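You operate a simulated robot arm through the tools that you are given. There is no shell and no other tool.

Carry out the task below with a simulated two-armed robot. There is one attempt and no reset: what you move stays moved.

## Task
Key in size, rows and step from the job sheet and store them.

Only the result counts: the job must be done as asked and must still hold three seconds after the hand-in. Knocking over, shifting, dropping, spilling or breaking anything else fails it. Flat cloth is picked up by pressing the open fingertips on it (5 to 10 N) and closing them slowly along it; thin cloth reads only 2 to 8 mm in the jaws.

## Robot
Two 7-joint arms with two-finger grippers on one trunk that stands fixed in place. Base frame: the origin is at the foot of the trunk, x ahead of it, y to its left, z up; the work surface is at about z = 940. Lengths are in mm, angles in degrees, forces in N, time in s.
The left shoulder is at [60, 123, 1020], the right one opposite. With the tool pointing down near the work surface each hand reaches from about 360 to 800 mm from the base axis, measured 20 degrees to its own side. Payload 1.47 kg a hand.
The tool frame of a hand sits at the grasp point between the pads (the TCP): z along the fingers, y along the line on which they close. The tips reach 16 mm beyond it. The gripper opens to 87 mm. The gripper's body begins 55 mm behind the TCP.
Orientation is that of the tool frame in the base frame, as a unit quaternion [x, y, z, w]. With the fingers straight down and closing along the base's y, the tool's x points along the base's -x, its y along +y and its z along -z.

## Interface
- The arms move only by the tool send_rows. It takes "left_targets", "right_targets" or both (then of equal length, played together; a hand with none holds still); each is a list of rows, each a list of 7 numbers: the turn, a rotation vector about the tool's x, y, z in units of 5 degrees (1.0 is 5 degrees), then the shift along the tool's x, y, z in units of 50 mm (1.0 is 50 mm), then the finger opening in mm, from 0 to 87. In form: [[rx, ry, rz, dx, dy, dz, gripper], ...]. A call has 1 to 20 rows; each row shifts and turns the commanded pose from where the row before left it, along the tool's axes as they then stand. A call with a number of a shift or a turn outside -1 to 1 is refused whole. Each row takes 0.2 s and may step no farther than 50 mm and 8.6 degrees from the row before; otherwise, or with a gripper value out of range, the whole call is refused. Where a pose cannot be reached the arm comes as near as it can. A force on the tool above 40 N (or 10 N above the force at the start of the call, whichever is more), or a blocked arm, ends the call early, and 0.2 s more pass. Each finger travels about 153 mm/s and halts on what it meets, pressing with about 26 N; the grip force reading is that of the motor and also rises with nothing between the fingers. The clock runs only during rows and for 0.2 s after the last one: add rows that do not move to give the fingers time. It gives the time, the measured TCP pose, the force on the tool (base axes), the opening and the grip force at its end, in the units of the frame above (readings bear some noise), with the torque about the TCP (base axes, N m) and any sound that the robot's microphone picked up.
- Cameras (640 x 400 px; columns grow to the right, rows downward): "scene" is now at [90.1, 9.8, 1580]; the picture's right is [0.11, -0.99, 0.00], its down [-0.72, -0.08, -0.69] and it looks along [0.69, 0.08, -0.72] (base axes); focal length 343 px, centre (320, 200). "left" rides on the left gripper at [73, -12, -90] in its tool frame; the picture's right is [0.16, 0.99, 0.00], its down [-0.72, 0.12, -0.68] and it looks along [-0.67, 0.11, 0.73] (tool axes); focal length 247 px, centre (320, 200). "right" rides on the right gripper at [73, 12, -90] in its tool frame; the picture's right is [-0.16, 0.99, 0.00], its down [-0.72, -0.12, -0.68] and it looks along [-0.67, -0.11, 0.73] (tool axes); focal length 247 px, centre (320, 200). There is no depth. A picture from a camera that has moved, and an enlarged one, comes with that camera's place and axes in the base frame and with its lens.
- capture(camera): a new picture of that camera. The clock stands still meanwhile.
- lift_body(by): slides the trunk up (or, below 0, down) by that many mm; the arms and the scene camera ride with it, the base frame stays. It gives what a move gives, with no picture.
- aim_head(pan, tilt): turns the head with the scene camera to pan (to the left, within 120 degrees either way) and tilt (down, from -29 to 69), counted from straight ahead of the robot. It gives what a move gives.
- enlarge(camera, box): a new picture of the part [left, top, right, bottom] of that camera's present view, enlarged. The clock stands still meanwhile.
- job_done(): hands the job in; it is judged then, once.

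Places have to be worked out from the pictures, the camera data and where the tool is seen. Open the grippers and draw the arms clear of the work before you hand the job in, unless the task says otherwise.

The tools are called after "Emit:" as a command line: name --argument value ..., lists and objects as JSON in quotes. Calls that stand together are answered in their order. send_rows: Moves the arms, as the interface text tells. Its arguments: {"type":"object","properties":{"left_targets":{"type":"array"},"right_targets":{"type":"array"}},"required":[]} The other tools are called the same way: lift_body (by) slides the trunk up or down; aim_head (pan, tilt) turns the head that bears the scene camera; capture (camera) takes a picture; enlarge (camera, box) takes an enlarged picture of a part of a camera's view; job_done () hands the job in.

At the start:

```text
t: 0.0
left_position: [410.8, 292.6, 1271.2]
left_tool_rot: [0.0, 1.0, 0.0, 0.0]
left_contact_force: [0.0, 0.0, -0.1]
left_torque: [-0.03, 0.0, -0.02]
left_width: 86.9
left_grasp_force: 0.1
right_position: [562.9, -177.8, 1219.3]
right_tool_rot: [0.0, 1.0, 0.0, 0.0]
right_contact_force: [-0.2, -0.5, 0.3]
right_torque: [0.01, 0.01, -0.04]
right_width: 87.2
right_grasp_force: 0.3
trunk travel left (down, up): [-175.0, 55.0]
head pan, tilt: [6.5, 46.4]
```

scene: 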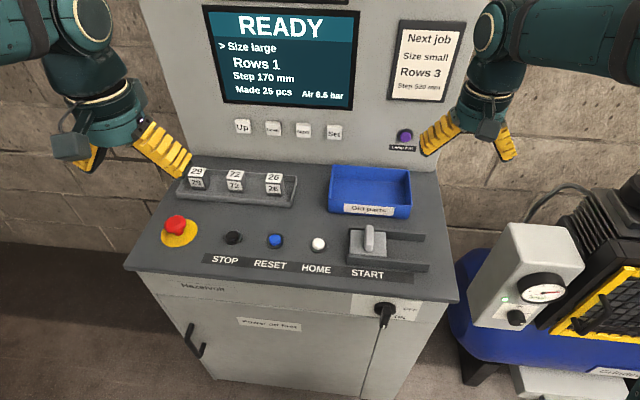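
right: 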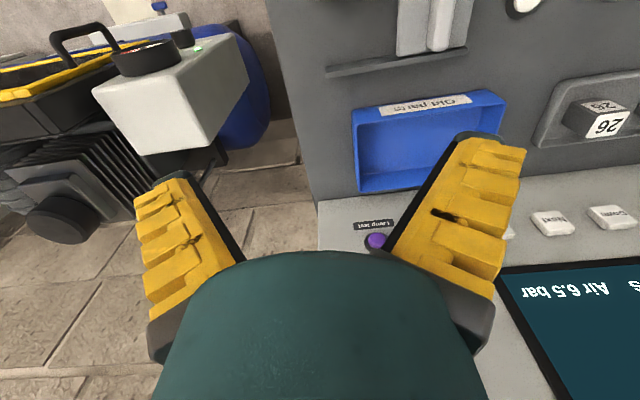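
left: 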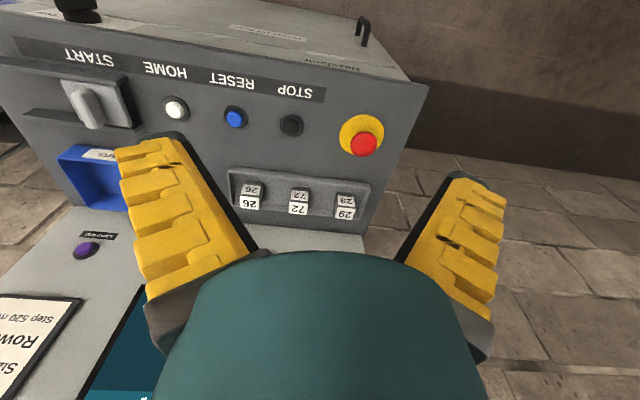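

The scene shows a machine console with a screen, four keys (Up, Down, Next, Set) under it and a job sheet. I enlarge the screen, the keys and the sheet to read them exactly.

Emit:
enlarge --camera "scene" --box '[200, 0, 360, 110]'

Emit:
enlarge --camera "scene" --box '[380, 15, 470, 110]'

Emit:
enlarge --camera "scene" --box '[220, 100, 360, 160]'

Emit:
enlarge --camera "scene" --box '[120, 160, 460, 330]'

```text
3.64 times, centred on (280, 55) of scene
camera zoom: at [90.1, 9.8, 1580.0], right [0.11, -0.99, 0.0], down [-0.72, -0.08, -0.69], along [0.69, 0.08, -0.72], focal length 1246 px, centre (466, 727)
```

zoom: 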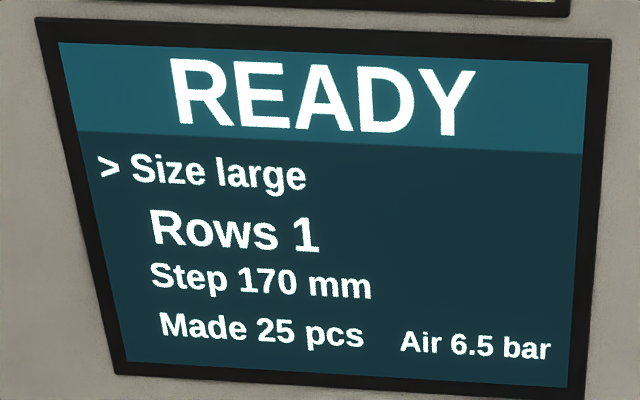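

```text
4.21 times, centred on (425, 62) of scene
camera zoom: at [90.1, 9.8, 1580.0], right [0.11, -0.99, 0.0], down [-0.72, -0.08, -0.69], along [0.69, 0.08, -0.72], focal length 1442 px, centre (-122, 779)
```

zoom: 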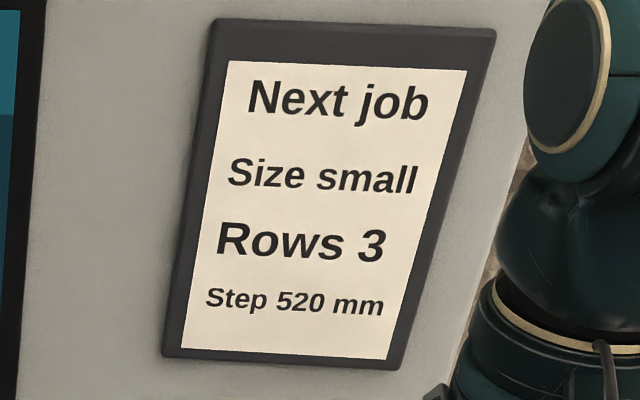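

```text
4.57 times, centred on (290, 130) of scene
camera zoom: at [90.1, 9.8, 1580.0], right [0.11, -0.99, 0.0], down [-0.72, -0.08, -0.69], along [0.69, 0.08, -0.72], focal length 1566 px, centre (457, 520)
```

zoom: 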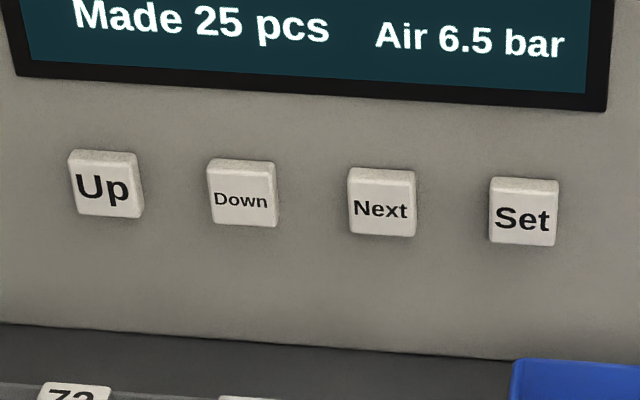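

```text
1.88 times, centred on (290, 245) of scene
camera zoom: at [90.1, 9.8, 1580.0], right [0.11, -0.99, 0.0], down [-0.72, -0.08, -0.69], along [0.69, 0.08, -0.72], focal length 645 px, centre (376, 115)
```

zoom: 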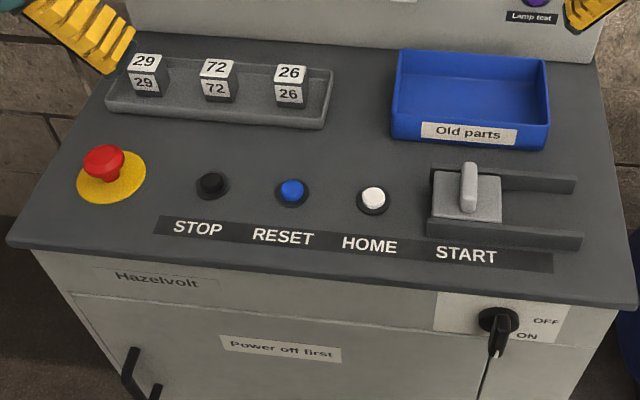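

The sheet asks for size small, rows 3 and step 520 mm; the screen shows large, 1 and 170, with the cursor on Size. Something sits above the screen, so I tilt the head up to see it before touching anything.

Emit:
aim_head --pan 6.5 --tilt 32

Emit:
capture --camera "scene"

```text
t: 0.8
left_position: [411.2, 294.6, 1272.0]
left_tool_rot: [0.001, 1.0, 0.0, -0.001]
left_contact_force: [-0.3, 0.8, -0.8]
left_torque: [0.0, 0.0, 0.04]
left_width: 87.2
left_grasp_force: 0.0
right_position: [564.3, -177.9, 1219.4]
right_tool_rot: [0.0, 1.0, 0.0, 0.0]
right_contact_force: [0.7, -0.4, -0.4]
right_torque: [-0.02, 0.04, -0.02]
right_width: 87.2
right_grasp_force: 0.1
trunk travel left (down, up): [-175.0, 55.0]
head pan, tilt: [6.5, 32.0]
```

```text
taken
camera scene: at [99.4, 10.8, 1601.4], right [0.11, -0.99, 0.0], down [-0.53, -0.06, -0.85], along [0.84, 0.1, -0.53], focal length 343 px, centre (320, 200)
```

scene: 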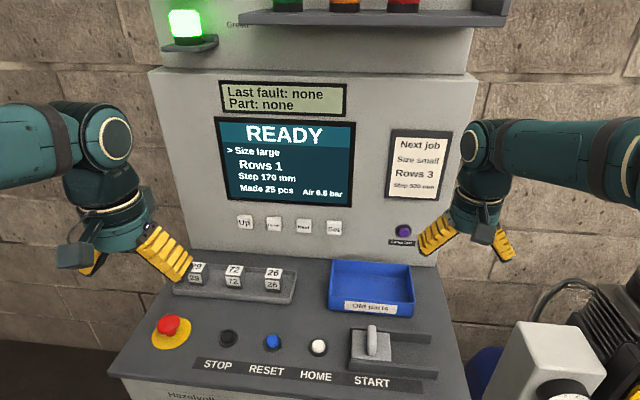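

The head view is now clear: a fault line reading "none", a green lamp, and the keys on a near-vertical panel at about x≈835, z≈1054, with y of Up≈304, Down≈222, Next≈141 and Set≈60. I close the left gripper, move it forward at height and pitch it about 60° forward to make a pushing finger.

Emit:
send_rows --left_targets '[[0, 0, 0, -0.9, 0, 0, 0], [0, 0, 0, -0.9, 0, 0, 0], [0, 0, 0, -0.9, 0, 0, 0], [0, 0, 0, -0.9, 0, 0, 0], [0, -1, 0, 0, 0, 0, 0], [0, -1, 0, 0, 0, 0, 0], [0, -1, 0, 0, 0, 0, 0], [0, -1, 0, 0, 0, 0, 0], [0, -1, 0, 0, 0, 0, 0], [0, -1, 0, 0, 0, 0, 0], [0, -1, 0, 0, 0, 0, 0], [0, -1, 0, 0, 0, 0, 0], [0, -1, 0, 0, 0, 0, 0], [0, -1, 0, 0, 0, 0, 0], [0, -1, 0, 0, 0, 0, 0], [0, -1, 0, 0, 0, 0, 0], [0, 0, 0, 0, 0, 0, 0]]'

Emit:
capture --camera "left"

Emit:
capture --camera "scene"

```text
t: 4.4
left_position: [590.9, 296.9, 1271.5]
left_tool_rot: [-0.003, 0.877, 0.005, 0.48]
left_contact_force: [-0.4, 0.7, 0.0]
left_torque: [-0.02, 0.0, -0.01]
left_width: 0.1
left_grasp_force: 25.2
right_position: [563.5, -177.4, 1220.9]
right_tool_rot: [0.0, 1.0, -0.001, 0.0]
right_contact_force: [-0.6, 0.4, -0.8]
right_torque: [-0.03, -0.01, -0.01]
right_width: 87.2
right_grasp_force: 0.0
trunk travel left (down, up): [-175.0, 55.0]
head pan, tilt: [6.5, 32.0]
```

```text
taken
camera left: at [475.8, 283.4, 1258.3], right [-0.1, 0.99, -0.13], down [-0.18, 0.11, 0.98], along [0.98, 0.12, 0.17], focal length 247 px, centre (320, 200)
```

left: 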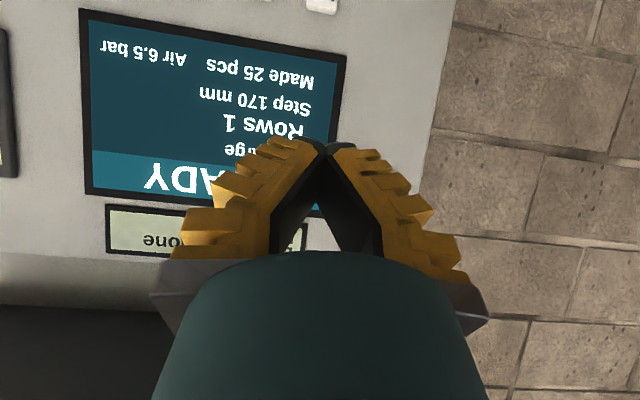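

```text
taken
camera scene: at [99.4, 10.8, 1601.4], right [0.11, -0.99, 0.0], down [-0.53, -0.06, -0.85], along [0.84, 0.1, -0.53], focal length 343 px, centre (320, 200)
```

scene: 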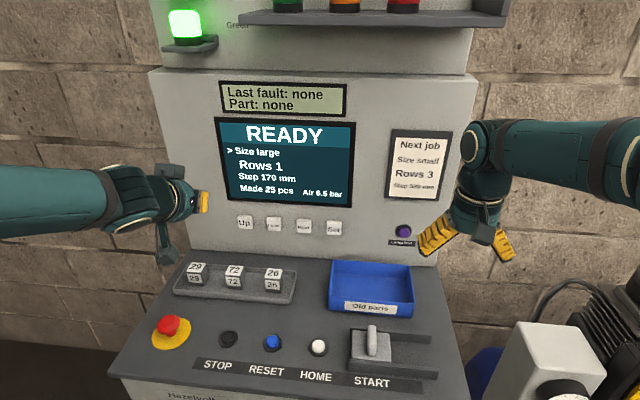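

The tool is at (591, 297, 1271), pitched forward about 58° as intended, with closed fingers. I move to a standoff in front of the Down key at about (755, 222, 1054) and check the alignment.

Emit:
send_rows --left_targets '[[0, 0, 0, 0.295, -0.214, 0.728, 0], [0, 0, 0, 0.295, -0.214, 0.728, 0], [0, 0, 0, 0.295, -0.214, 0.728, 0], [0, 0, 0, 0.295, -0.214, 0.728, 0], [0, 0, 0, 0.295, -0.214, 0.728, 0], [0, 0, 0, 0.295, -0.214, 0.728, 0], [0, 0, 0, 0.295, -0.214, 0.65, 0], [0, 0, 0, 0, 0, 0, 0], [0, 0, 0, 0, 0, 0, 0]]'

Emit:
capture --camera "left"

Emit:
capture --camera "scene"

Emit:
enlarge --camera "scene" --box '[200, 180, 380, 290]'

```text
t: 6.4
left_position: [757.2, 219.6, 1055.7]
left_tool_rot: [-0.001, 0.866, 0.001, 0.5]
left_contact_force: [0.4, -0.6, -0.4]
left_torque: [-0.06, 0.0, -0.03]
left_width: 0.0
left_grasp_force: 26.5
right_position: [564.3, -178.2, 1220.5]
right_tool_rot: [0.0, 1.0, 0.0, 0.0]
right_contact_force: [-0.1, 0.9, -0.5]
right_torque: [-0.01, -0.01, -0.02]
right_width: 86.9
right_grasp_force: 0.1
trunk travel left (down, up): [-175.0, 55.0]
head pan, tilt: [6.5, 32.0]
```

```text
taken
camera left: at [641.9, 207.9, 1036.4], right [-0.08, 0.99, -0.14], down [-0.23, 0.12, 0.97], along [0.97, 0.11, 0.21], focal length 247 px, centre (320, 200)
```

left: 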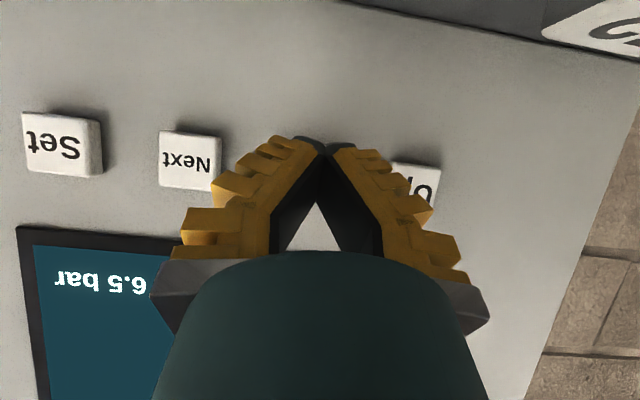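

```text
taken
camera scene: at [100.0, 10.9, 1601.4], right [0.11, -0.99, 0.0], down [-0.53, -0.06, -0.85], along [0.84, 0.1, -0.53], focal length 343 px, centre (320, 200)
```

scene: 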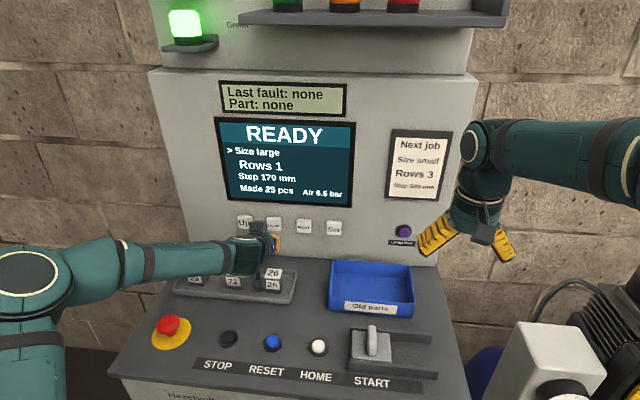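

```text
3.56 times, centred on (290, 235) of scene
camera zoom: at [100.0, 10.9, 1601.4], right [0.11, -0.99, 0.0], down [-0.53, -0.06, -0.85], along [0.84, 0.1, -0.53], focal length 1218 px, centre (427, 76)
```

zoom: 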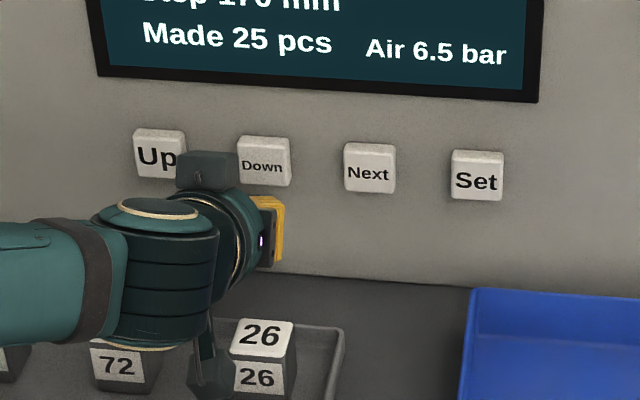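

The hand is in front of the keys and the screen stays readable in the scene view. From both cameras the key centres come out near x≈826, z≈1059 with y of Up 298, Down 217, Next 136 and Set 55; I close to about 10 mm in front of Down.

Emit:
send_rows --left_targets '[[0, 0, 0, -0.16, -0.025, 0.345, 0], [0, 0, 0, -0.16, -0.025, 0.345, 0], [0, 0, 0, 0, 0, 0, 0]]'

Emit:
capture --camera "left"

Emit:
enlarge --camera "scene" --box '[200, 180, 380, 290]'

```text
t: 7.2
left_position: [793.7, 217.9, 1052.1]
left_tool_rot: [0.0, 0.866, 0.0, 0.5]
left_contact_force: [0.3, 0.4, 0.2]
left_torque: [0.02, 0.03, -0.02]
left_width: 0.0
left_grasp_force: 26.0
right_position: [564.7, -178.5, 1221.2]
right_tool_rot: [0.0, 1.0, -0.001, 0.0]
right_contact_force: [-0.3, 0.0, 0.6]
right_torque: [-0.01, -0.02, -0.01]
right_width: 87.0
right_grasp_force: 0.0
trunk travel left (down, up): [-175.0, 55.0]
head pan, tilt: [6.5, 32.0]
```

```text
taken
camera left: at [679.2, 205.9, 1033.9], right [-0.08, 0.99, -0.14], down [-0.23, 0.12, 0.97], along [0.97, 0.11, 0.22], focal length 247 px, centre (320, 200)
```

left: 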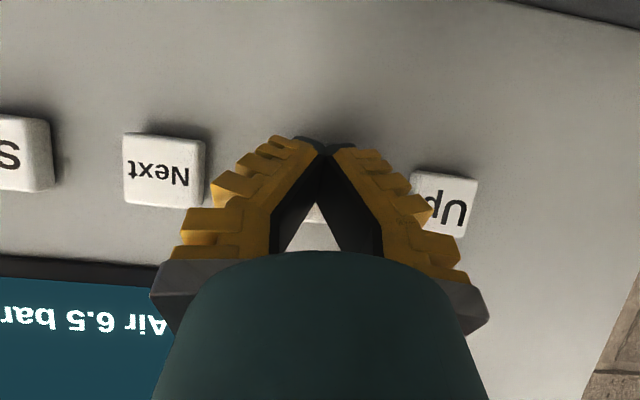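

```text
3.56 times, centred on (290, 235) of scene
camera zoom: at [99.3, 10.9, 1601.5], right [0.11, -0.99, 0.0], down [-0.53, -0.06, -0.85], along [0.84, 0.1, -0.53], focal length 1218 px, centre (427, 76)
```

zoom: 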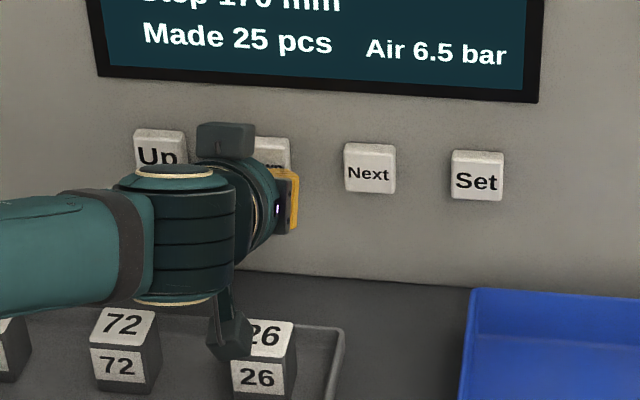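

The fingertip is squarely over Down, with about 10 mm of gap judging from the key face at x≈826. I advance slowly in small steps and watch the force and the screen.

Emit:
send_rows --left_targets '[[0, 0, 0, -0.03, 0, 0.052, 0], [0, 0, 0, -0.03, 0, 0.052, 0], [0, 0, 0, -0.02, 0, 0.035, 0], [0, 0, 0, 0, 0, 0, 0]]'

Emit:
enlarge --camera "scene" --box '[200, 110, 380, 220]'

```text
t: 8.2
left_position: [801.7, 217.1, 1053.0]
left_tool_rot: [-0.001, 0.866, 0.001, 0.5]
left_contact_force: [-1.9, 0.7, -1.2]
left_torque: [0.0, 0.0, -0.08]
left_width: 0.0
left_grasp_force: 25.7
right_position: [564.1, -177.5, 1220.5]
right_tool_rot: [0.0, 1.0, 0.0, 0.0]
right_contact_force: [0.6, 0.0, -0.3]
right_torque: [0.05, 0.05, 0.01]
right_width: 87.0
right_grasp_force: 0.0
trunk travel left (down, up): [-175.0, 55.0]
head pan, tilt: [6.5, 32.0]
heard: click
```

```text
3.56 times, centred on (290, 165) of scene
camera zoom: at [99.1, 10.9, 1601.5], right [0.11, -0.99, 0.0], down [-0.53, -0.06, -0.85], along [0.84, 0.1, -0.53], focal length 1218 px, centre (427, 324)
```

zoom: 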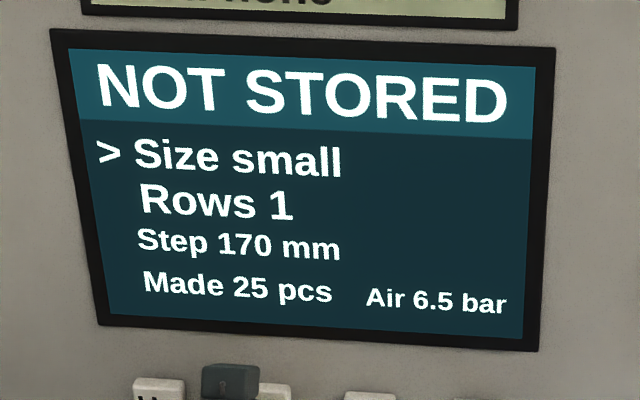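

A click was heard and the screen now shows "Size small / NOT STORED", so a light touch at TCP x≈801 works. I back off 20 mm and shift sideways to the Next key at y≈134.

Emit:
send_rows --left_targets '[[0, 0, 0, 0.2, 0, -0.346, 0], [0, 0, 0, 0, -0.55, 0, 0], [0, 0, 0, 0, -0.55, 0, 0], [0, 0, 0, 0, -0.55, 0, 0], [0, 0, 0, 0, 0, 0, 0]]'

Emit:
capture --camera "left"

Emit:
capture --camera "scene"

Emit:
enlarge --camera "scene" --box '[200, 150, 380, 260]'

```text
t: 9.4
left_position: [783.2, 134.6, 1054.4]
left_tool_rot: [-0.001, 0.866, 0.0, 0.499]
left_contact_force: [0.3, -0.3, 0.4]
left_torque: [-0.03, 0.01, 0.01]
left_width: 0.1
left_grasp_force: 25.9
right_position: [564.8, -176.7, 1221.4]
right_tool_rot: [0.0, 1.0, 0.0, 0.0]
right_contact_force: [-0.2, 0.1, -0.3]
right_torque: [-0.02, -0.03, 0.0]
right_width: 87.1
right_grasp_force: 0.0
trunk travel left (down, up): [-175.0, 55.0]
head pan, tilt: [6.5, 32.0]
```

```text
taken
camera left: at [668.0, 122.1, 1035.2], right [-0.08, 0.99, -0.14], down [-0.23, 0.12, 0.97], along [0.97, 0.11, 0.22], focal length 247 px, centre (320, 200)
```

left: 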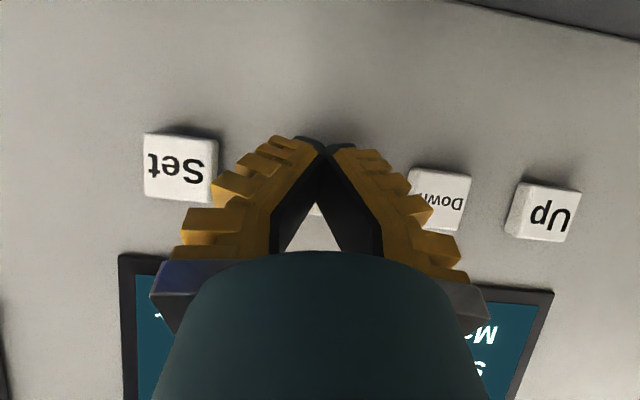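

```text
taken
camera scene: at [99.0, 11.6, 1601.5], right [0.11, -0.99, 0.0], down [-0.53, -0.06, -0.85], along [0.84, 0.1, -0.53], focal length 343 px, centre (320, 200)
```

scene: 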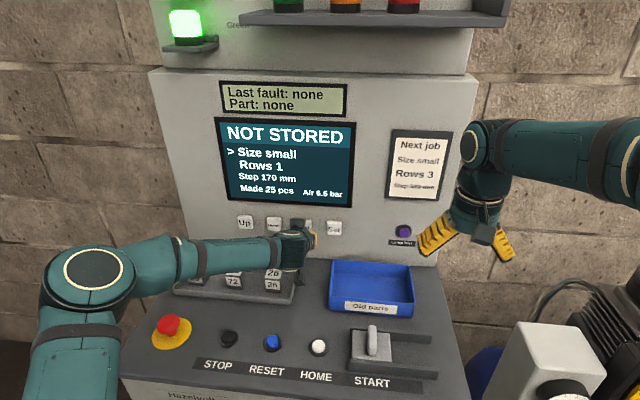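

```text
3.56 times, centred on (290, 205) of scene
camera zoom: at [99.0, 11.6, 1601.5], right [0.11, -0.99, 0.0], down [-0.53, -0.06, -0.85], along [0.84, 0.1, -0.53], focal length 1218 px, centre (427, 182)
```

zoom: 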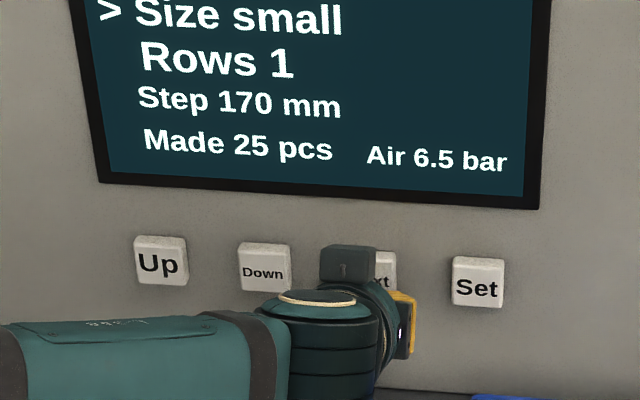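

The fingertip is centred on Next, which lies midway between Set and Down in the left view. I press it gently to the same depth as before and withdraw in the same call.

Emit:
send_rows --left_targets '[[0, 0, 0, -0.1, 0, 0.173, 0], [0, 0, 0, -0.04, 0, 0.069, 0], [0, 0, 0, -0.03, 0, 0.052, 0], [0, 0, 0, -0.03, 0, 0.052, 0], [0, 0, 0, 0.2, 0, -0.346, 0], [0, 0, 0, 0, 0, 0, 0]]'

Emit:
enlarge --camera "scene" --box '[200, 110, 380, 220]'

```text
t: 10.8
left_position: [782.6, 133.1, 1052.1]
left_tool_rot: [0.0, 0.866, 0.0, 0.5]
left_contact_force: [0.4, 0.1, -0.2]
left_torque: [-0.02, -0.03, 0.0]
left_width: 0.1
left_grasp_force: 29.1
right_position: [563.5, -179.0, 1219.1]
right_tool_rot: [0.0, 1.0, 0.0, 0.001]
right_contact_force: [0.2, 0.1, 0.0]
right_torque: [0.03, 0.03, 0.02]
right_width: 87.0
right_grasp_force: 0.0
trunk travel left (down, up): [-175.0, 55.0]
head pan, tilt: [6.5, 32.0]
heard: click
```

```text
3.56 times, centred on (290, 165) of scene
camera zoom: at [99.9, 10.7, 1601.4], right [0.11, -0.99, 0.0], down [-0.53, -0.06, -0.85], along [0.84, 0.1, -0.53], focal length 1218 px, centre (427, 324)
```

zoom: 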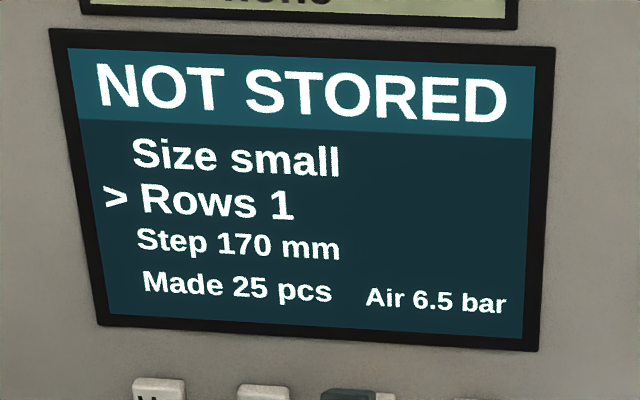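

One click, and the cursor is now on Rows. I move to Up at y≈298 and look at the alignment.

Emit:
send_rows --left_targets '[[0, 0, 0, 0, 0.82, 0, 0], [0, 0, 0, 0, 0.82, 0, 0], [0, 0, 0, 0, 0.82, 0, 0], [0, 0, 0, 0, 0.82, 0, 0], [0, 0, 0, 0, 0, 0, 0]]'

Emit:
capture --camera "left"

Emit:
enlarge --camera "scene" --box '[200, 150, 380, 260]'

```text
t: 12.0
left_position: [782.1, 299.2, 1053.1]
left_tool_rot: [0.0, 0.866, 0.001, 0.5]
left_contact_force: [0.2, -0.1, -0.3]
left_torque: [0.02, 0.0, 0.0]
left_width: 0.1
left_grasp_force: 27.7
right_position: [563.7, -178.7, 1221.7]
right_tool_rot: [0.0, 1.0, 0.0, 0.0]
right_contact_force: [-0.8, 0.3, -0.5]
right_torque: [-0.02, 0.02, 0.0]
right_width: 87.2
right_grasp_force: 0.0
trunk travel left (down, up): [-175.0, 55.0]
head pan, tilt: [6.5, 32.0]
```

```text
taken
camera left: at [667.4, 287.5, 1034.1], right [-0.08, 0.99, -0.14], down [-0.23, 0.12, 0.97], along [0.97, 0.11, 0.22], focal length 247 px, centre (320, 200)
```

left: 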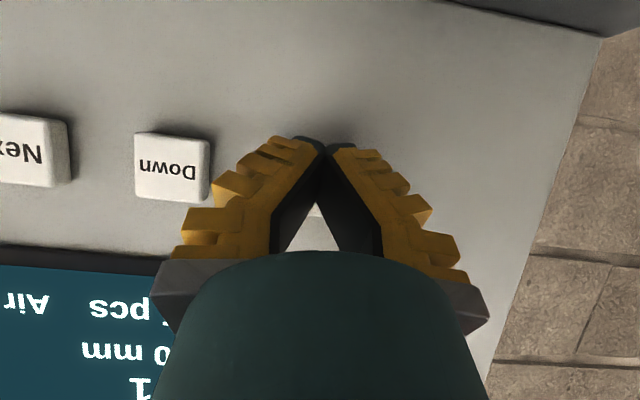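

```text
3.56 times, centred on (290, 205) of scene
camera zoom: at [99.4, 10.5, 1601.4], right [0.11, -0.99, 0.0], down [-0.53, -0.06, -0.85], along [0.84, 0.1, -0.53], focal length 1218 px, centre (427, 182)
```

zoom: 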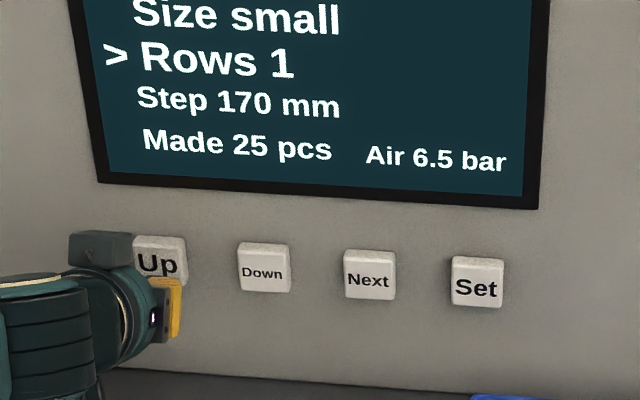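

Alignment on Up is good to within a few mm (I trim 3 mm toward Down). I press once with the same stroke and withdraw.

Emit:
send_rows --left_targets '[[0, 0, 0, -0.1, -0.06, 0.173, 0], [0, 0, 0, -0.04, 0, 0.069, 0], [0, 0, 0, -0.03, 0, 0.052, 0], [0, 0, 0, -0.03, 0, 0.052, 0], [0, 0, 0, 0.2, 0, -0.346, 0], [0, 0, 0, 0, 0, 0, 0]]'

Emit:
enlarge --camera "scene" --box '[200, 110, 380, 220]'

```text
t: 13.4
left_position: [782.5, 295.4, 1051.2]
left_tool_rot: [0.001, 0.866, 0.0, 0.499]
left_contact_force: [0.4, 0.4, 0.2]
left_torque: [-0.02, 0.0, 0.0]
left_width: 0.0
left_grasp_force: 28.0
right_position: [564.9, -177.3, 1220.8]
right_tool_rot: [0.001, 1.0, 0.0, 0.0]
right_contact_force: [0.2, 0.7, 0.5]
right_torque: [-0.01, 0.01, -0.01]
right_width: 87.3
right_grasp_force: 0.1
trunk travel left (down, up): [-175.0, 55.0]
head pan, tilt: [6.5, 32.0]
heard: click
```

```text
3.56 times, centred on (290, 165) of scene
camera zoom: at [100.0, 10.6, 1601.4], right [0.11, -0.99, 0.0], down [-0.53, -0.06, -0.85], along [0.84, 0.1, -0.53], focal length 1218 px, centre (427, 324)
```

zoom: 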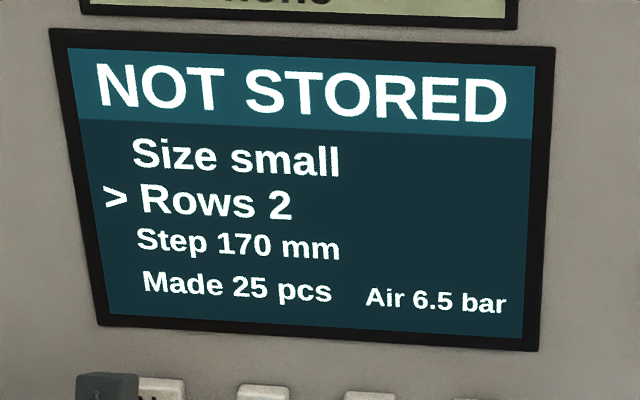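

Rows went from 1 to 2 with one click. I press Up once more with the same stroke.

Emit:
send_rows --left_targets '[[0, 0, 0, -0.1, 0, 0.173, 0], [0, 0, 0, -0.04, 0, 0.069, 0], [0, 0, 0, -0.03, 0, 0.052, 0], [0, 0, 0, -0.03, 0, 0.052, 0], [0, 0, 0, 0.2, 0, -0.346, 0], [0, 0, 0, 0, 0, 0, 0]]'

Emit:
enlarge --camera "scene" --box '[200, 110, 380, 220]'

```text
t: 14.8
left_position: [783.2, 295.0, 1052.2]
left_tool_rot: [-0.001, 0.866, 0.001, 0.5]
left_contact_force: [-0.6, -0.4, 0.5]
left_torque: [-0.02, 0.0, 0.01]
left_width: 0.0
left_grasp_force: 27.8
right_position: [564.5, -178.0, 1221.2]
right_tool_rot: [-0.001, 1.0, 0.0, 0.0]
right_contact_force: [0.5, -0.3, 0.0]
right_torque: [-0.01, 0.04, -0.01]
right_width: 87.0
right_grasp_force: 0.1
trunk travel left (down, up): [-175.0, 55.0]
head pan, tilt: [6.5, 32.0]
heard: click
```

```text
3.56 times, centred on (290, 165) of scene
camera zoom: at [99.9, 10.6, 1601.4], right [0.11, -0.99, 0.0], down [-0.53, -0.06, -0.85], along [0.84, 0.1, -0.53], focal length 1218 px, centre (427, 324)
```

zoom: 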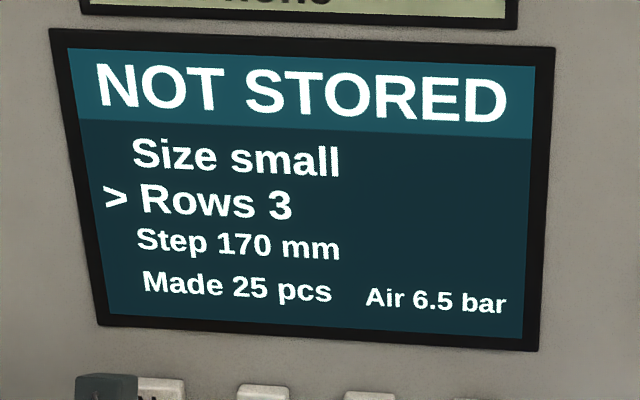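

Rows is 3. I go back to Next at y≈134, press it once and withdraw.

Emit:
send_rows --left_targets '[[0, 0, 0, 0, -0.805, 0, 0], [0, 0, 0, 0, -0.805, 0, 0], [0, 0, 0, 0, -0.805, 0, 0], [0, 0, 0, 0, -0.805, 0, 0], [0, 0, 0, 0, 0, 0, 0], [0, 0, 0, -0.1, 0, 0.173, 0], [0, 0, 0, -0.04, 0, 0.069, 0], [0, 0, 0, -0.03, 0, 0.052, 0], [0, 0, 0, -0.03, 0, 0.052, 0], [0, 0, 0, 0.2, 0, -0.346, 0], [0, 0, 0, 0, 0, 0, 0]]'

Emit:
enlarge --camera "scene" --box '[200, 110, 380, 220]'

```text
t: 17.2
left_position: [782.3, 134.8, 1053.5]
left_tool_rot: [0.0, 0.866, 0.0, 0.5]
left_contact_force: [0.5, -1.4, -0.1]
left_torque: [0.03, -0.01, -0.01]
left_width: 0.2
left_grasp_force: 27.5
right_position: [563.9, -178.0, 1219.6]
right_tool_rot: [0.0, 1.0, 0.0, 0.0]
right_contact_force: [0.6, -0.7, -0.8]
right_torque: [0.01, 0.01, 0.03]
right_width: 86.9
right_grasp_force: 0.1
trunk travel left (down, up): [-175.0, 55.0]
head pan, tilt: [6.5, 32.0]
heard: click
```

```text
3.56 times, centred on (290, 165) of scene
camera zoom: at [100.0, 10.8, 1601.4], right [0.11, -0.99, 0.0], down [-0.53, -0.06, -0.85], along [0.84, 0.1, -0.53], focal length 1218 px, centre (427, 324)
```

zoom: 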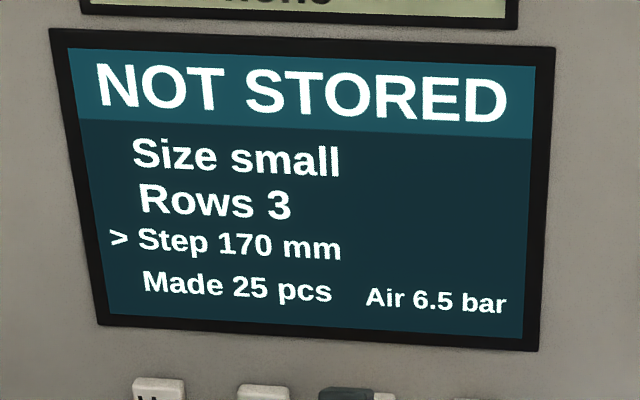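

The cursor is on Step 170. I return to Up, press once and see how large one increment is.

Emit:
send_rows --left_targets '[[0, 0, 0, 0, 0.805, 0, 0], [0, 0, 0, 0, 0.805, 0, 0], [0, 0, 0, 0, 0.805, 0, 0], [0, 0, 0, 0, 0.805, 0, 0], [0, 0, 0, 0, 0, 0, 0], [0, 0, 0, -0.1, 0, 0.173, 0], [0, 0, 0, -0.04, 0, 0.069, 0], [0, 0, 0, -0.03, 0, 0.052, 0], [0, 0, 0, -0.03, 0, 0.052, 0], [0, 0, 0, 0.2, 0, -0.346, 0], [0, 0, 0, 0, 0, 0, 0]]'

Emit:
enlarge --camera "scene" --box '[200, 110, 380, 220]'

```text
t: 19.6
left_position: [782.9, 294.3, 1053.4]
left_tool_rot: [-0.001, 0.866, 0.001, 0.5]
left_contact_force: [-0.2, -0.2, -1.0]
left_torque: [0.01, 0.01, 0.0]
left_width: 0.1
left_grasp_force: 28.0
right_position: [565.2, -178.4, 1219.0]
right_tool_rot: [0.0, 1.0, 0.0, 0.0]
right_contact_force: [1.1, 0.0, 0.3]
right_torque: [0.0, 0.02, 0.02]
right_width: 87.0
right_grasp_force: 0.0
trunk travel left (down, up): [-175.0, 55.0]
head pan, tilt: [6.5, 32.0]
heard: click
```

```text
3.56 times, centred on (290, 165) of scene
camera zoom: at [100.0, 10.5, 1601.4], right [0.11, -0.99, 0.0], down [-0.53, -0.06, -0.85], along [0.84, 0.1, -0.53], focal length 1218 px, centre (427, 324)
```

zoom: 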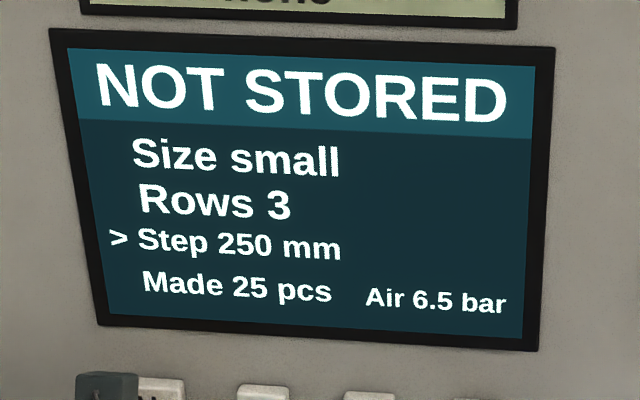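

One press took the step from 170 to 250, so the values come from a list. I press Up again, one at a time.

Emit:
send_rows --left_targets '[[0, 0, 0, -0.1, 0, 0.173, 0], [0, 0, 0, -0.04, 0, 0.069, 0], [0, 0, 0, -0.03, 0, 0.052, 0], [0, 0, 0, -0.03, 0, 0.052, 0], [0, 0, 0, 0.2, 0, -0.346, 0], [0, 0, 0, 0, 0, 0, 0]]'

Emit:
enlarge --camera "scene" --box '[200, 110, 380, 220]'

```text
t: 21.0
left_position: [783.5, 294.8, 1052.8]
left_tool_rot: [0.001, 0.866, -0.001, 0.499]
left_contact_force: [0.2, 1.1, 0.4]
left_torque: [-0.01, 0.03, -0.02]
left_width: 0.0
left_grasp_force: 28.6
right_position: [563.7, -176.9, 1219.8]
right_tool_rot: [0.0, 1.0, -0.001, 0.0]
right_contact_force: [0.7, -1.0, -0.1]
right_torque: [0.0, -0.01, 0.0]
right_width: 87.1
right_grasp_force: 0.0
trunk travel left (down, up): [-175.0, 55.0]
head pan, tilt: [6.5, 32.0]
heard: click
```

```text
3.56 times, centred on (290, 165) of scene
camera zoom: at [99.9, 10.6, 1601.4], right [0.11, -0.99, 0.0], down [-0.53, -0.06, -0.85], along [0.84, 0.1, -0.53], focal length 1218 px, centre (427, 324)
```

zoom: 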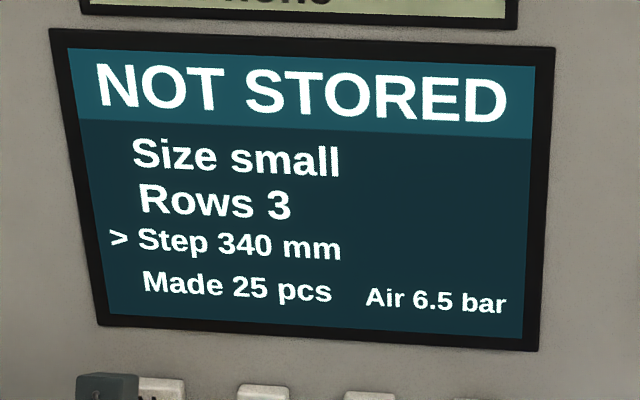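

The step now reads 340. I press Up again with the same stroke.

Emit:
send_rows --left_targets '[[0, 0, 0, -0.1, 0, 0.173, 0], [0, 0, 0, -0.04, 0, 0.069, 0], [0, 0, 0, -0.03, 0, 0.052, 0], [0, 0, 0, -0.03, 0, 0.052, 0], [0, 0, 0, 0.2, 0, -0.346, 0], [0, 0, 0, 0, 0, 0, 0]]'

Emit:
enlarge --camera "scene" --box '[200, 110, 380, 220]'

```text
t: 22.4
left_position: [782.7, 295.3, 1052.0]
left_tool_rot: [-0.001, 0.866, 0.001, 0.5]
left_contact_force: [1.1, 0.2, -0.8]
left_torque: [0.05, -0.03, 0.01]
left_width: 0.0
left_grasp_force: 28.3
right_position: [564.3, -178.5, 1220.2]
right_tool_rot: [-0.001, 1.0, 0.001, -0.001]
right_contact_force: [0.9, 1.2, 0.3]
right_torque: [0.0, 0.0, -0.01]
right_width: 87.0
right_grasp_force: 0.0
trunk travel left (down, up): [-175.0, 55.0]
head pan, tilt: [6.5, 32.0]
heard: click
```

```text
3.56 times, centred on (290, 165) of scene
camera zoom: at [100.0, 10.6, 1601.4], right [0.11, -0.99, 0.0], down [-0.53, -0.06, -0.85], along [0.84, 0.1, -0.53], focal length 1218 px, centre (427, 324)
```

zoom: 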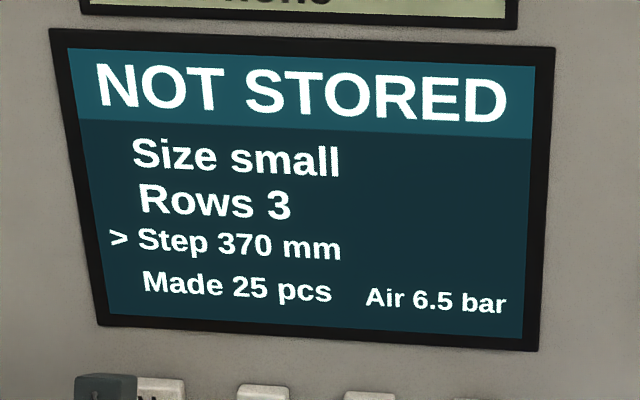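

The step reads 370, still below 520. I press Up again.

Emit:
send_rows --left_targets '[[0, 0, 0, -0.1, 0, 0.173, 0], [0, 0, 0, -0.04, 0, 0.069, 0], [0, 0, 0, -0.03, 0, 0.052, 0], [0, 0, 0, -0.03, 0, 0.052, 0], [0, 0, 0, 0.2, 0, -0.346, 0], [0, 0, 0, 0, 0, 0, 0]]'

Emit:
enlarge --camera "scene" --box '[200, 110, 380, 220]'

```text
t: 23.8
left_position: [783.8, 294.2, 1053.0]
left_tool_rot: [0.001, 0.866, -0.001, 0.5]
left_contact_force: [0.1, -0.8, -0.1]
left_torque: [0.03, -0.01, 0.02]
left_width: 0.0
left_grasp_force: 28.3
right_position: [564.0, -177.1, 1218.7]
right_tool_rot: [0.0, 1.0, 0.001, 0.001]
right_contact_force: [0.2, 0.6, -0.4]
right_torque: [0.01, -0.03, -0.03]
right_width: 87.1
right_grasp_force: 0.0
trunk travel left (down, up): [-175.0, 55.0]
head pan, tilt: [6.5, 32.0]
heard: click
```

```text
3.56 times, centred on (290, 165) of scene
camera zoom: at [100.0, 10.7, 1601.4], right [0.11, -0.99, 0.0], down [-0.53, -0.06, -0.85], along [0.84, 0.1, -0.53], focal length 1218 px, centre (427, 324)
```

zoom: 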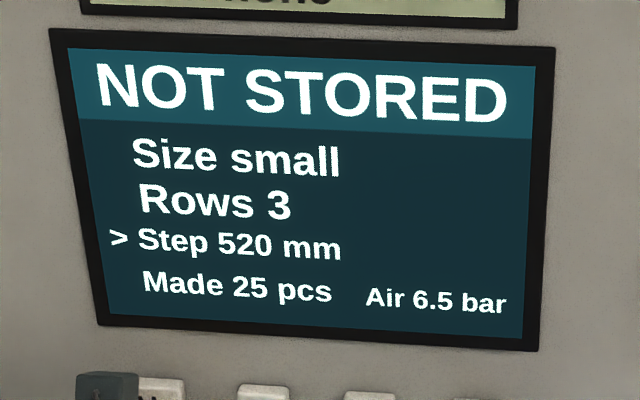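

All three values match the sheet: small, 3 and 520 mm. I move to the Set key at y≈54 and check alignment before pressing.

Emit:
send_rows --left_targets '[[0, 0, 0, 0, -0.8, 0, 0], [0, 0, 0, 0, -0.8, 0, 0], [0, 0, 0, 0, -0.8, 0, 0], [0, 0, 0, 0, -0.8, 0, 0], [0, 0, 0, 0, -0.8, 0, 0], [0, 0, 0, 0, -0.8, 0, 0], [0, 0, 0, 0, 0, 0, 0]]'

Emit:
capture --camera "left"

Emit:
enlarge --camera "scene" --box '[200, 150, 400, 270]'

```text
t: 25.4
left_position: [782.2, 54.5, 1053.0]
left_tool_rot: [0.0, 0.866, 0.0, 0.5]
left_contact_force: [-0.3, -0.8, -0.2]
left_torque: [-0.01, -0.03, -0.05]
left_width: 0.3
left_grasp_force: 27.9
right_position: [563.9, -179.2, 1219.6]
right_tool_rot: [0.0, 1.0, 0.0, 0.0]
right_contact_force: [-0.7, 0.4, -0.1]
right_torque: [-0.01, -0.06, 0.02]
right_width: 87.2
right_grasp_force: 0.0
trunk travel left (down, up): [-175.0, 55.0]
head pan, tilt: [6.5, 32.0]
```

```text
taken
camera left: at [669.0, 43.0, 1033.7], right [-0.08, 0.99, -0.14], down [-0.23, 0.12, 0.97], along [0.97, 0.11, 0.21], focal length 247 px, centre (320, 200)
```

left: 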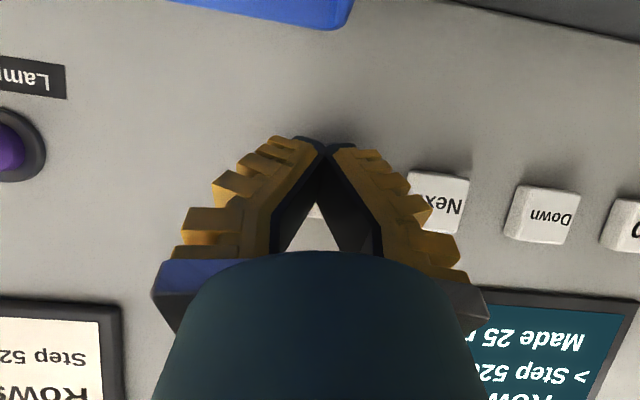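

```text
3.20 times, centred on (300, 210) of scene
camera zoom: at [99.4, 11.6, 1601.4], right [0.11, -0.99, 0.0], down [-0.53, -0.06, -0.85], along [0.84, 0.1, -0.53], focal length 1096 px, centre (384, 168)
```

zoom: 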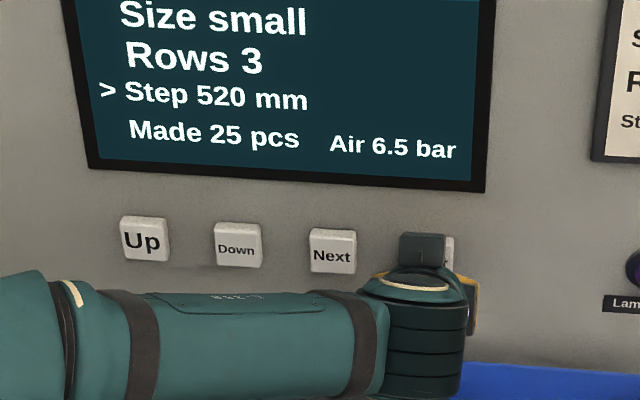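

The tip stands on Set the same way it stood on the other keys, and nothing else is near. I press Set once and withdraw.

Emit:
send_rows --left_targets '[[0, 0, 0, -0.1, 0, 0.173, 0], [0, 0, 0, -0.04, 0, 0.069, 0], [0, 0, 0, -0.03, 0, 0.052, 0], [0, 0, 0, -0.03, 0, 0.052, 0], [0, 0, 0, 0.2, 0, -0.346, 0], [0, 0, 0, 0, 0, 0, 0]]'

Emit:
enlarge --camera "scene" --box '[200, 70, 380, 220]'

```text
t: 26.8
left_position: [782.0, 55.3, 1053.1]
left_tool_rot: [0.001, 0.866, -0.001, 0.5]
left_contact_force: [0.4, 0.3, 0.7]
left_torque: [0.01, 0.03, -0.04]
left_width: 0.1
left_grasp_force: 28.1
right_position: [564.3, -178.6, 1219.5]
right_tool_rot: [0.0, 1.0, 0.0, 0.001]
right_contact_force: [0.5, 0.6, -0.7]
right_torque: [0.02, 0.02, 0.0]
right_width: 87.2
right_grasp_force: 0.1
trunk travel left (down, up): [-175.0, 55.0]
head pan, tilt: [6.5, 32.0]
heard: click
```

```text
2.67 times, centred on (290, 145) of scene
camera zoom: at [99.9, 10.7, 1601.4], right [0.11, -0.99, 0.0], down [-0.53, -0.06, -0.85], along [0.84, 0.1, -0.53], focal length 914 px, centre (400, 347)
```

zoom: 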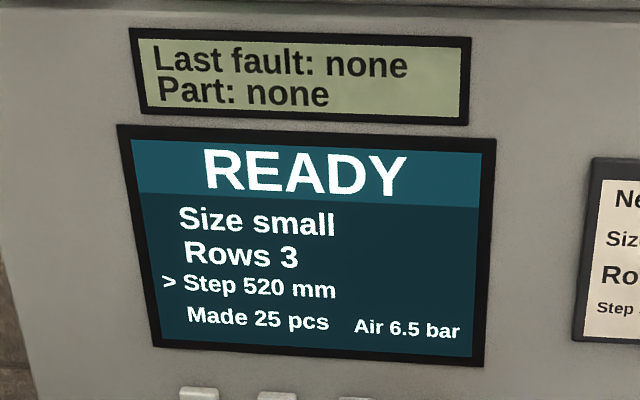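

The screen shows READY with Size small, Rows 3 and Step 520 mm, so the job is stored and no fault is shown. I withdraw the left arm along the way it came, up and away from the panel.

Emit:
send_rows --left_targets '[[0, 0, 0, 0.25, 0, -0.433, 0], [0, 0, 0, 0, 0.825, 0, 0], [0, 0, 0, 0, 0.825, 0, 0], [0, 0, 0, 0, 0.825, 0, 0], [0, 0, 0, 0, 0.825, 0, 0], [0, 0, 0, -0.295, 0.214, -0.728, 0], [0, 0, 0, -0.295, 0.214, -0.728, 0], [0, 0, 0, -0.295, 0.214, -0.728, 0], [0, 0, 0, -0.295, 0.214, -0.728, 0], [0, 0, 0, -0.295, 0.214, -0.728, 0], [0, 0, 0, -0.295, 0.214, -0.728, 0], [0, 0, 0, -0.295, 0.214, -0.65, 0], [0, 0, 0, 0, 0, 0, 0]]'

Emit:
capture --camera "scene"

```text
t: 29.6
left_position: [593.8, 292.6, 1268.5]
left_tool_rot: [0.0, 0.866, -0.001, 0.499]
left_contact_force: [-0.3, -0.1, 0.3]
left_torque: [-0.01, -0.02, -0.02]
left_width: 0.0
left_grasp_force: 28.2
right_position: [565.0, -176.9, 1219.2]
right_tool_rot: [0.0, 1.0, 0.0, -0.001]
right_contact_force: [-0.3, 0.2, 0.1]
right_torque: [-0.01, -0.02, -0.01]
right_width: 87.1
right_grasp_force: 0.0
trunk travel left (down, up): [-175.0, 55.0]
head pan, tilt: [6.5, 32.0]
```

```text
taken
camera scene: at [100.6, 12.2, 1601.3], right [0.11, -0.99, 0.0], down [-0.53, -0.06, -0.85], along [0.84, 0.1, -0.53], focal length 343 px, centre (320, 200)
```

scene: 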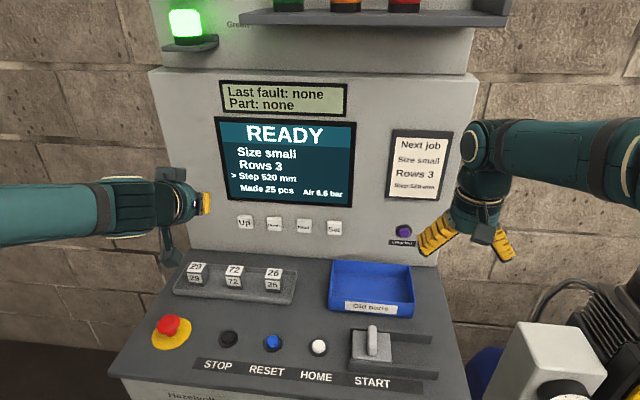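

The arm is clear of the panel and everything on the deck stands where it was. I pitch the tool back down, draw it back to the start place and open the gripper.

Emit:
send_rows --left_targets '[[0, 1, 0, 0, 0, 0, 0], [0, 1, 0, 0, 0, 0, 0], [0, 1, 0, 0, 0, 0, 0], [0, 1, 0, 0, 0, 0, 0], [0, 1, 0, 0, 0, 0, 0], [0, 1, 0, 0, 0, 0, 0], [0, 1, 0, 0, 0, 0, 0], [0, 1, 0, 0, 0, 0, 0], [0, 1, 0, 0, 0, 0, 0], [0, 1, 0, 0, 0, 0, 0], [0, 1, 0, 0, 0, 0, 0], [0, 1, 0, 0, 0, 0, 0], [0, 0, 0, 0.9, 0, 0, 40], [0, 0, 0, 0.9, 0, 0, 87], [0, 0, 0, 0.9, 0, 0, 87], [0, 0, 0, 0.9, 0, 0, 87], [0, 0, 0, 0, 0, 0, 87], [0, 0, 0, 0, 0, 0, 87]]'

Emit:
capture --camera "scene"

Emit:
enlarge --camera "scene" --box '[200, 70, 380, 220]'

```text
t: 33.4
left_position: [409.6, 294.4, 1268.5]
left_tool_rot: [0.0, 1.0, 0.0, 0.0]
left_contact_force: [-1.0, -0.4, -0.1]
left_torque: [0.0, 0.02, 0.01]
left_width: 87.0
left_grasp_force: 0.0
right_position: [563.4, -177.9, 1220.6]
right_tool_rot: [0.0, 1.0, 0.0, 0.0]
right_contact_force: [0.2, 0.0, -0.2]
right_torque: [0.0, -0.06, -0.01]
right_width: 86.8
right_grasp_force: 0.0
trunk travel left (down, up): [-175.0, 55.0]
head pan, tilt: [6.5, 32.0]
```

```text
taken
camera scene: at [98.3, 10.7, 1601.5], right [0.11, -0.99, 0.0], down [-0.53, -0.06, -0.85], along [0.84, 0.1, -0.53], focal length 343 px, centre (320, 200)
```

scene: 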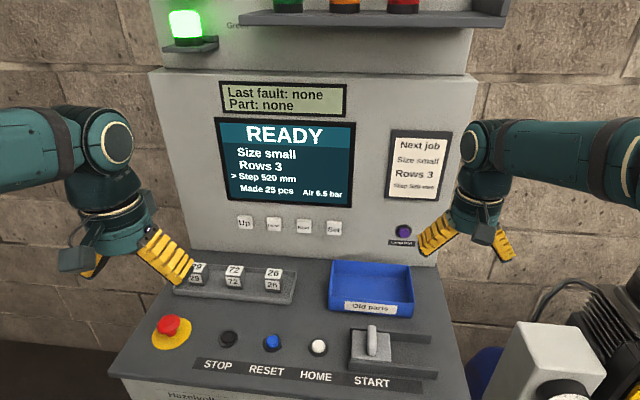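

```text
2.67 times, centred on (290, 145) of scene
camera zoom: at [98.3, 10.7, 1601.5], right [0.11, -0.99, 0.0], down [-0.53, -0.06, -0.85], along [0.84, 0.1, -0.53], focal length 914 px, centre (400, 347)
```

zoom: 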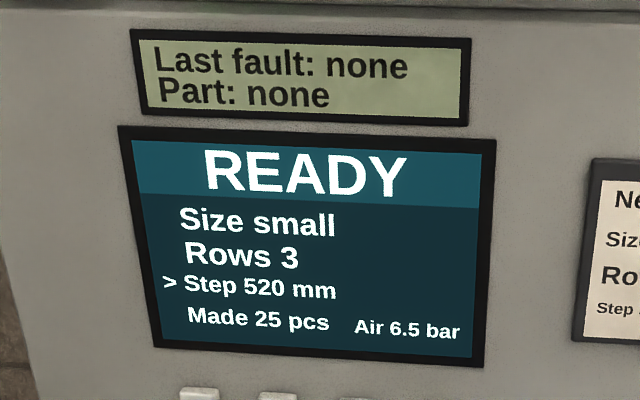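

The screen still reads READY with small, 3 and 520 mm stored; both grippers are open, the arms are clear and nothing else has moved. I hand the job in.

Emit:
job_done

```text
The job is handed in.
```

The job sheet's values are keyed in and stored: size small, rows 3 and step 520 mm. After I pressed Set, the screen changed from NOT STORED to READY, still showing those values and "Last fault: none".

I pressed only the four keys under the screen, using the left hand. Both grippers are open, the arms are clear of the machine, and nothing else on it was moved. The job is handed in.
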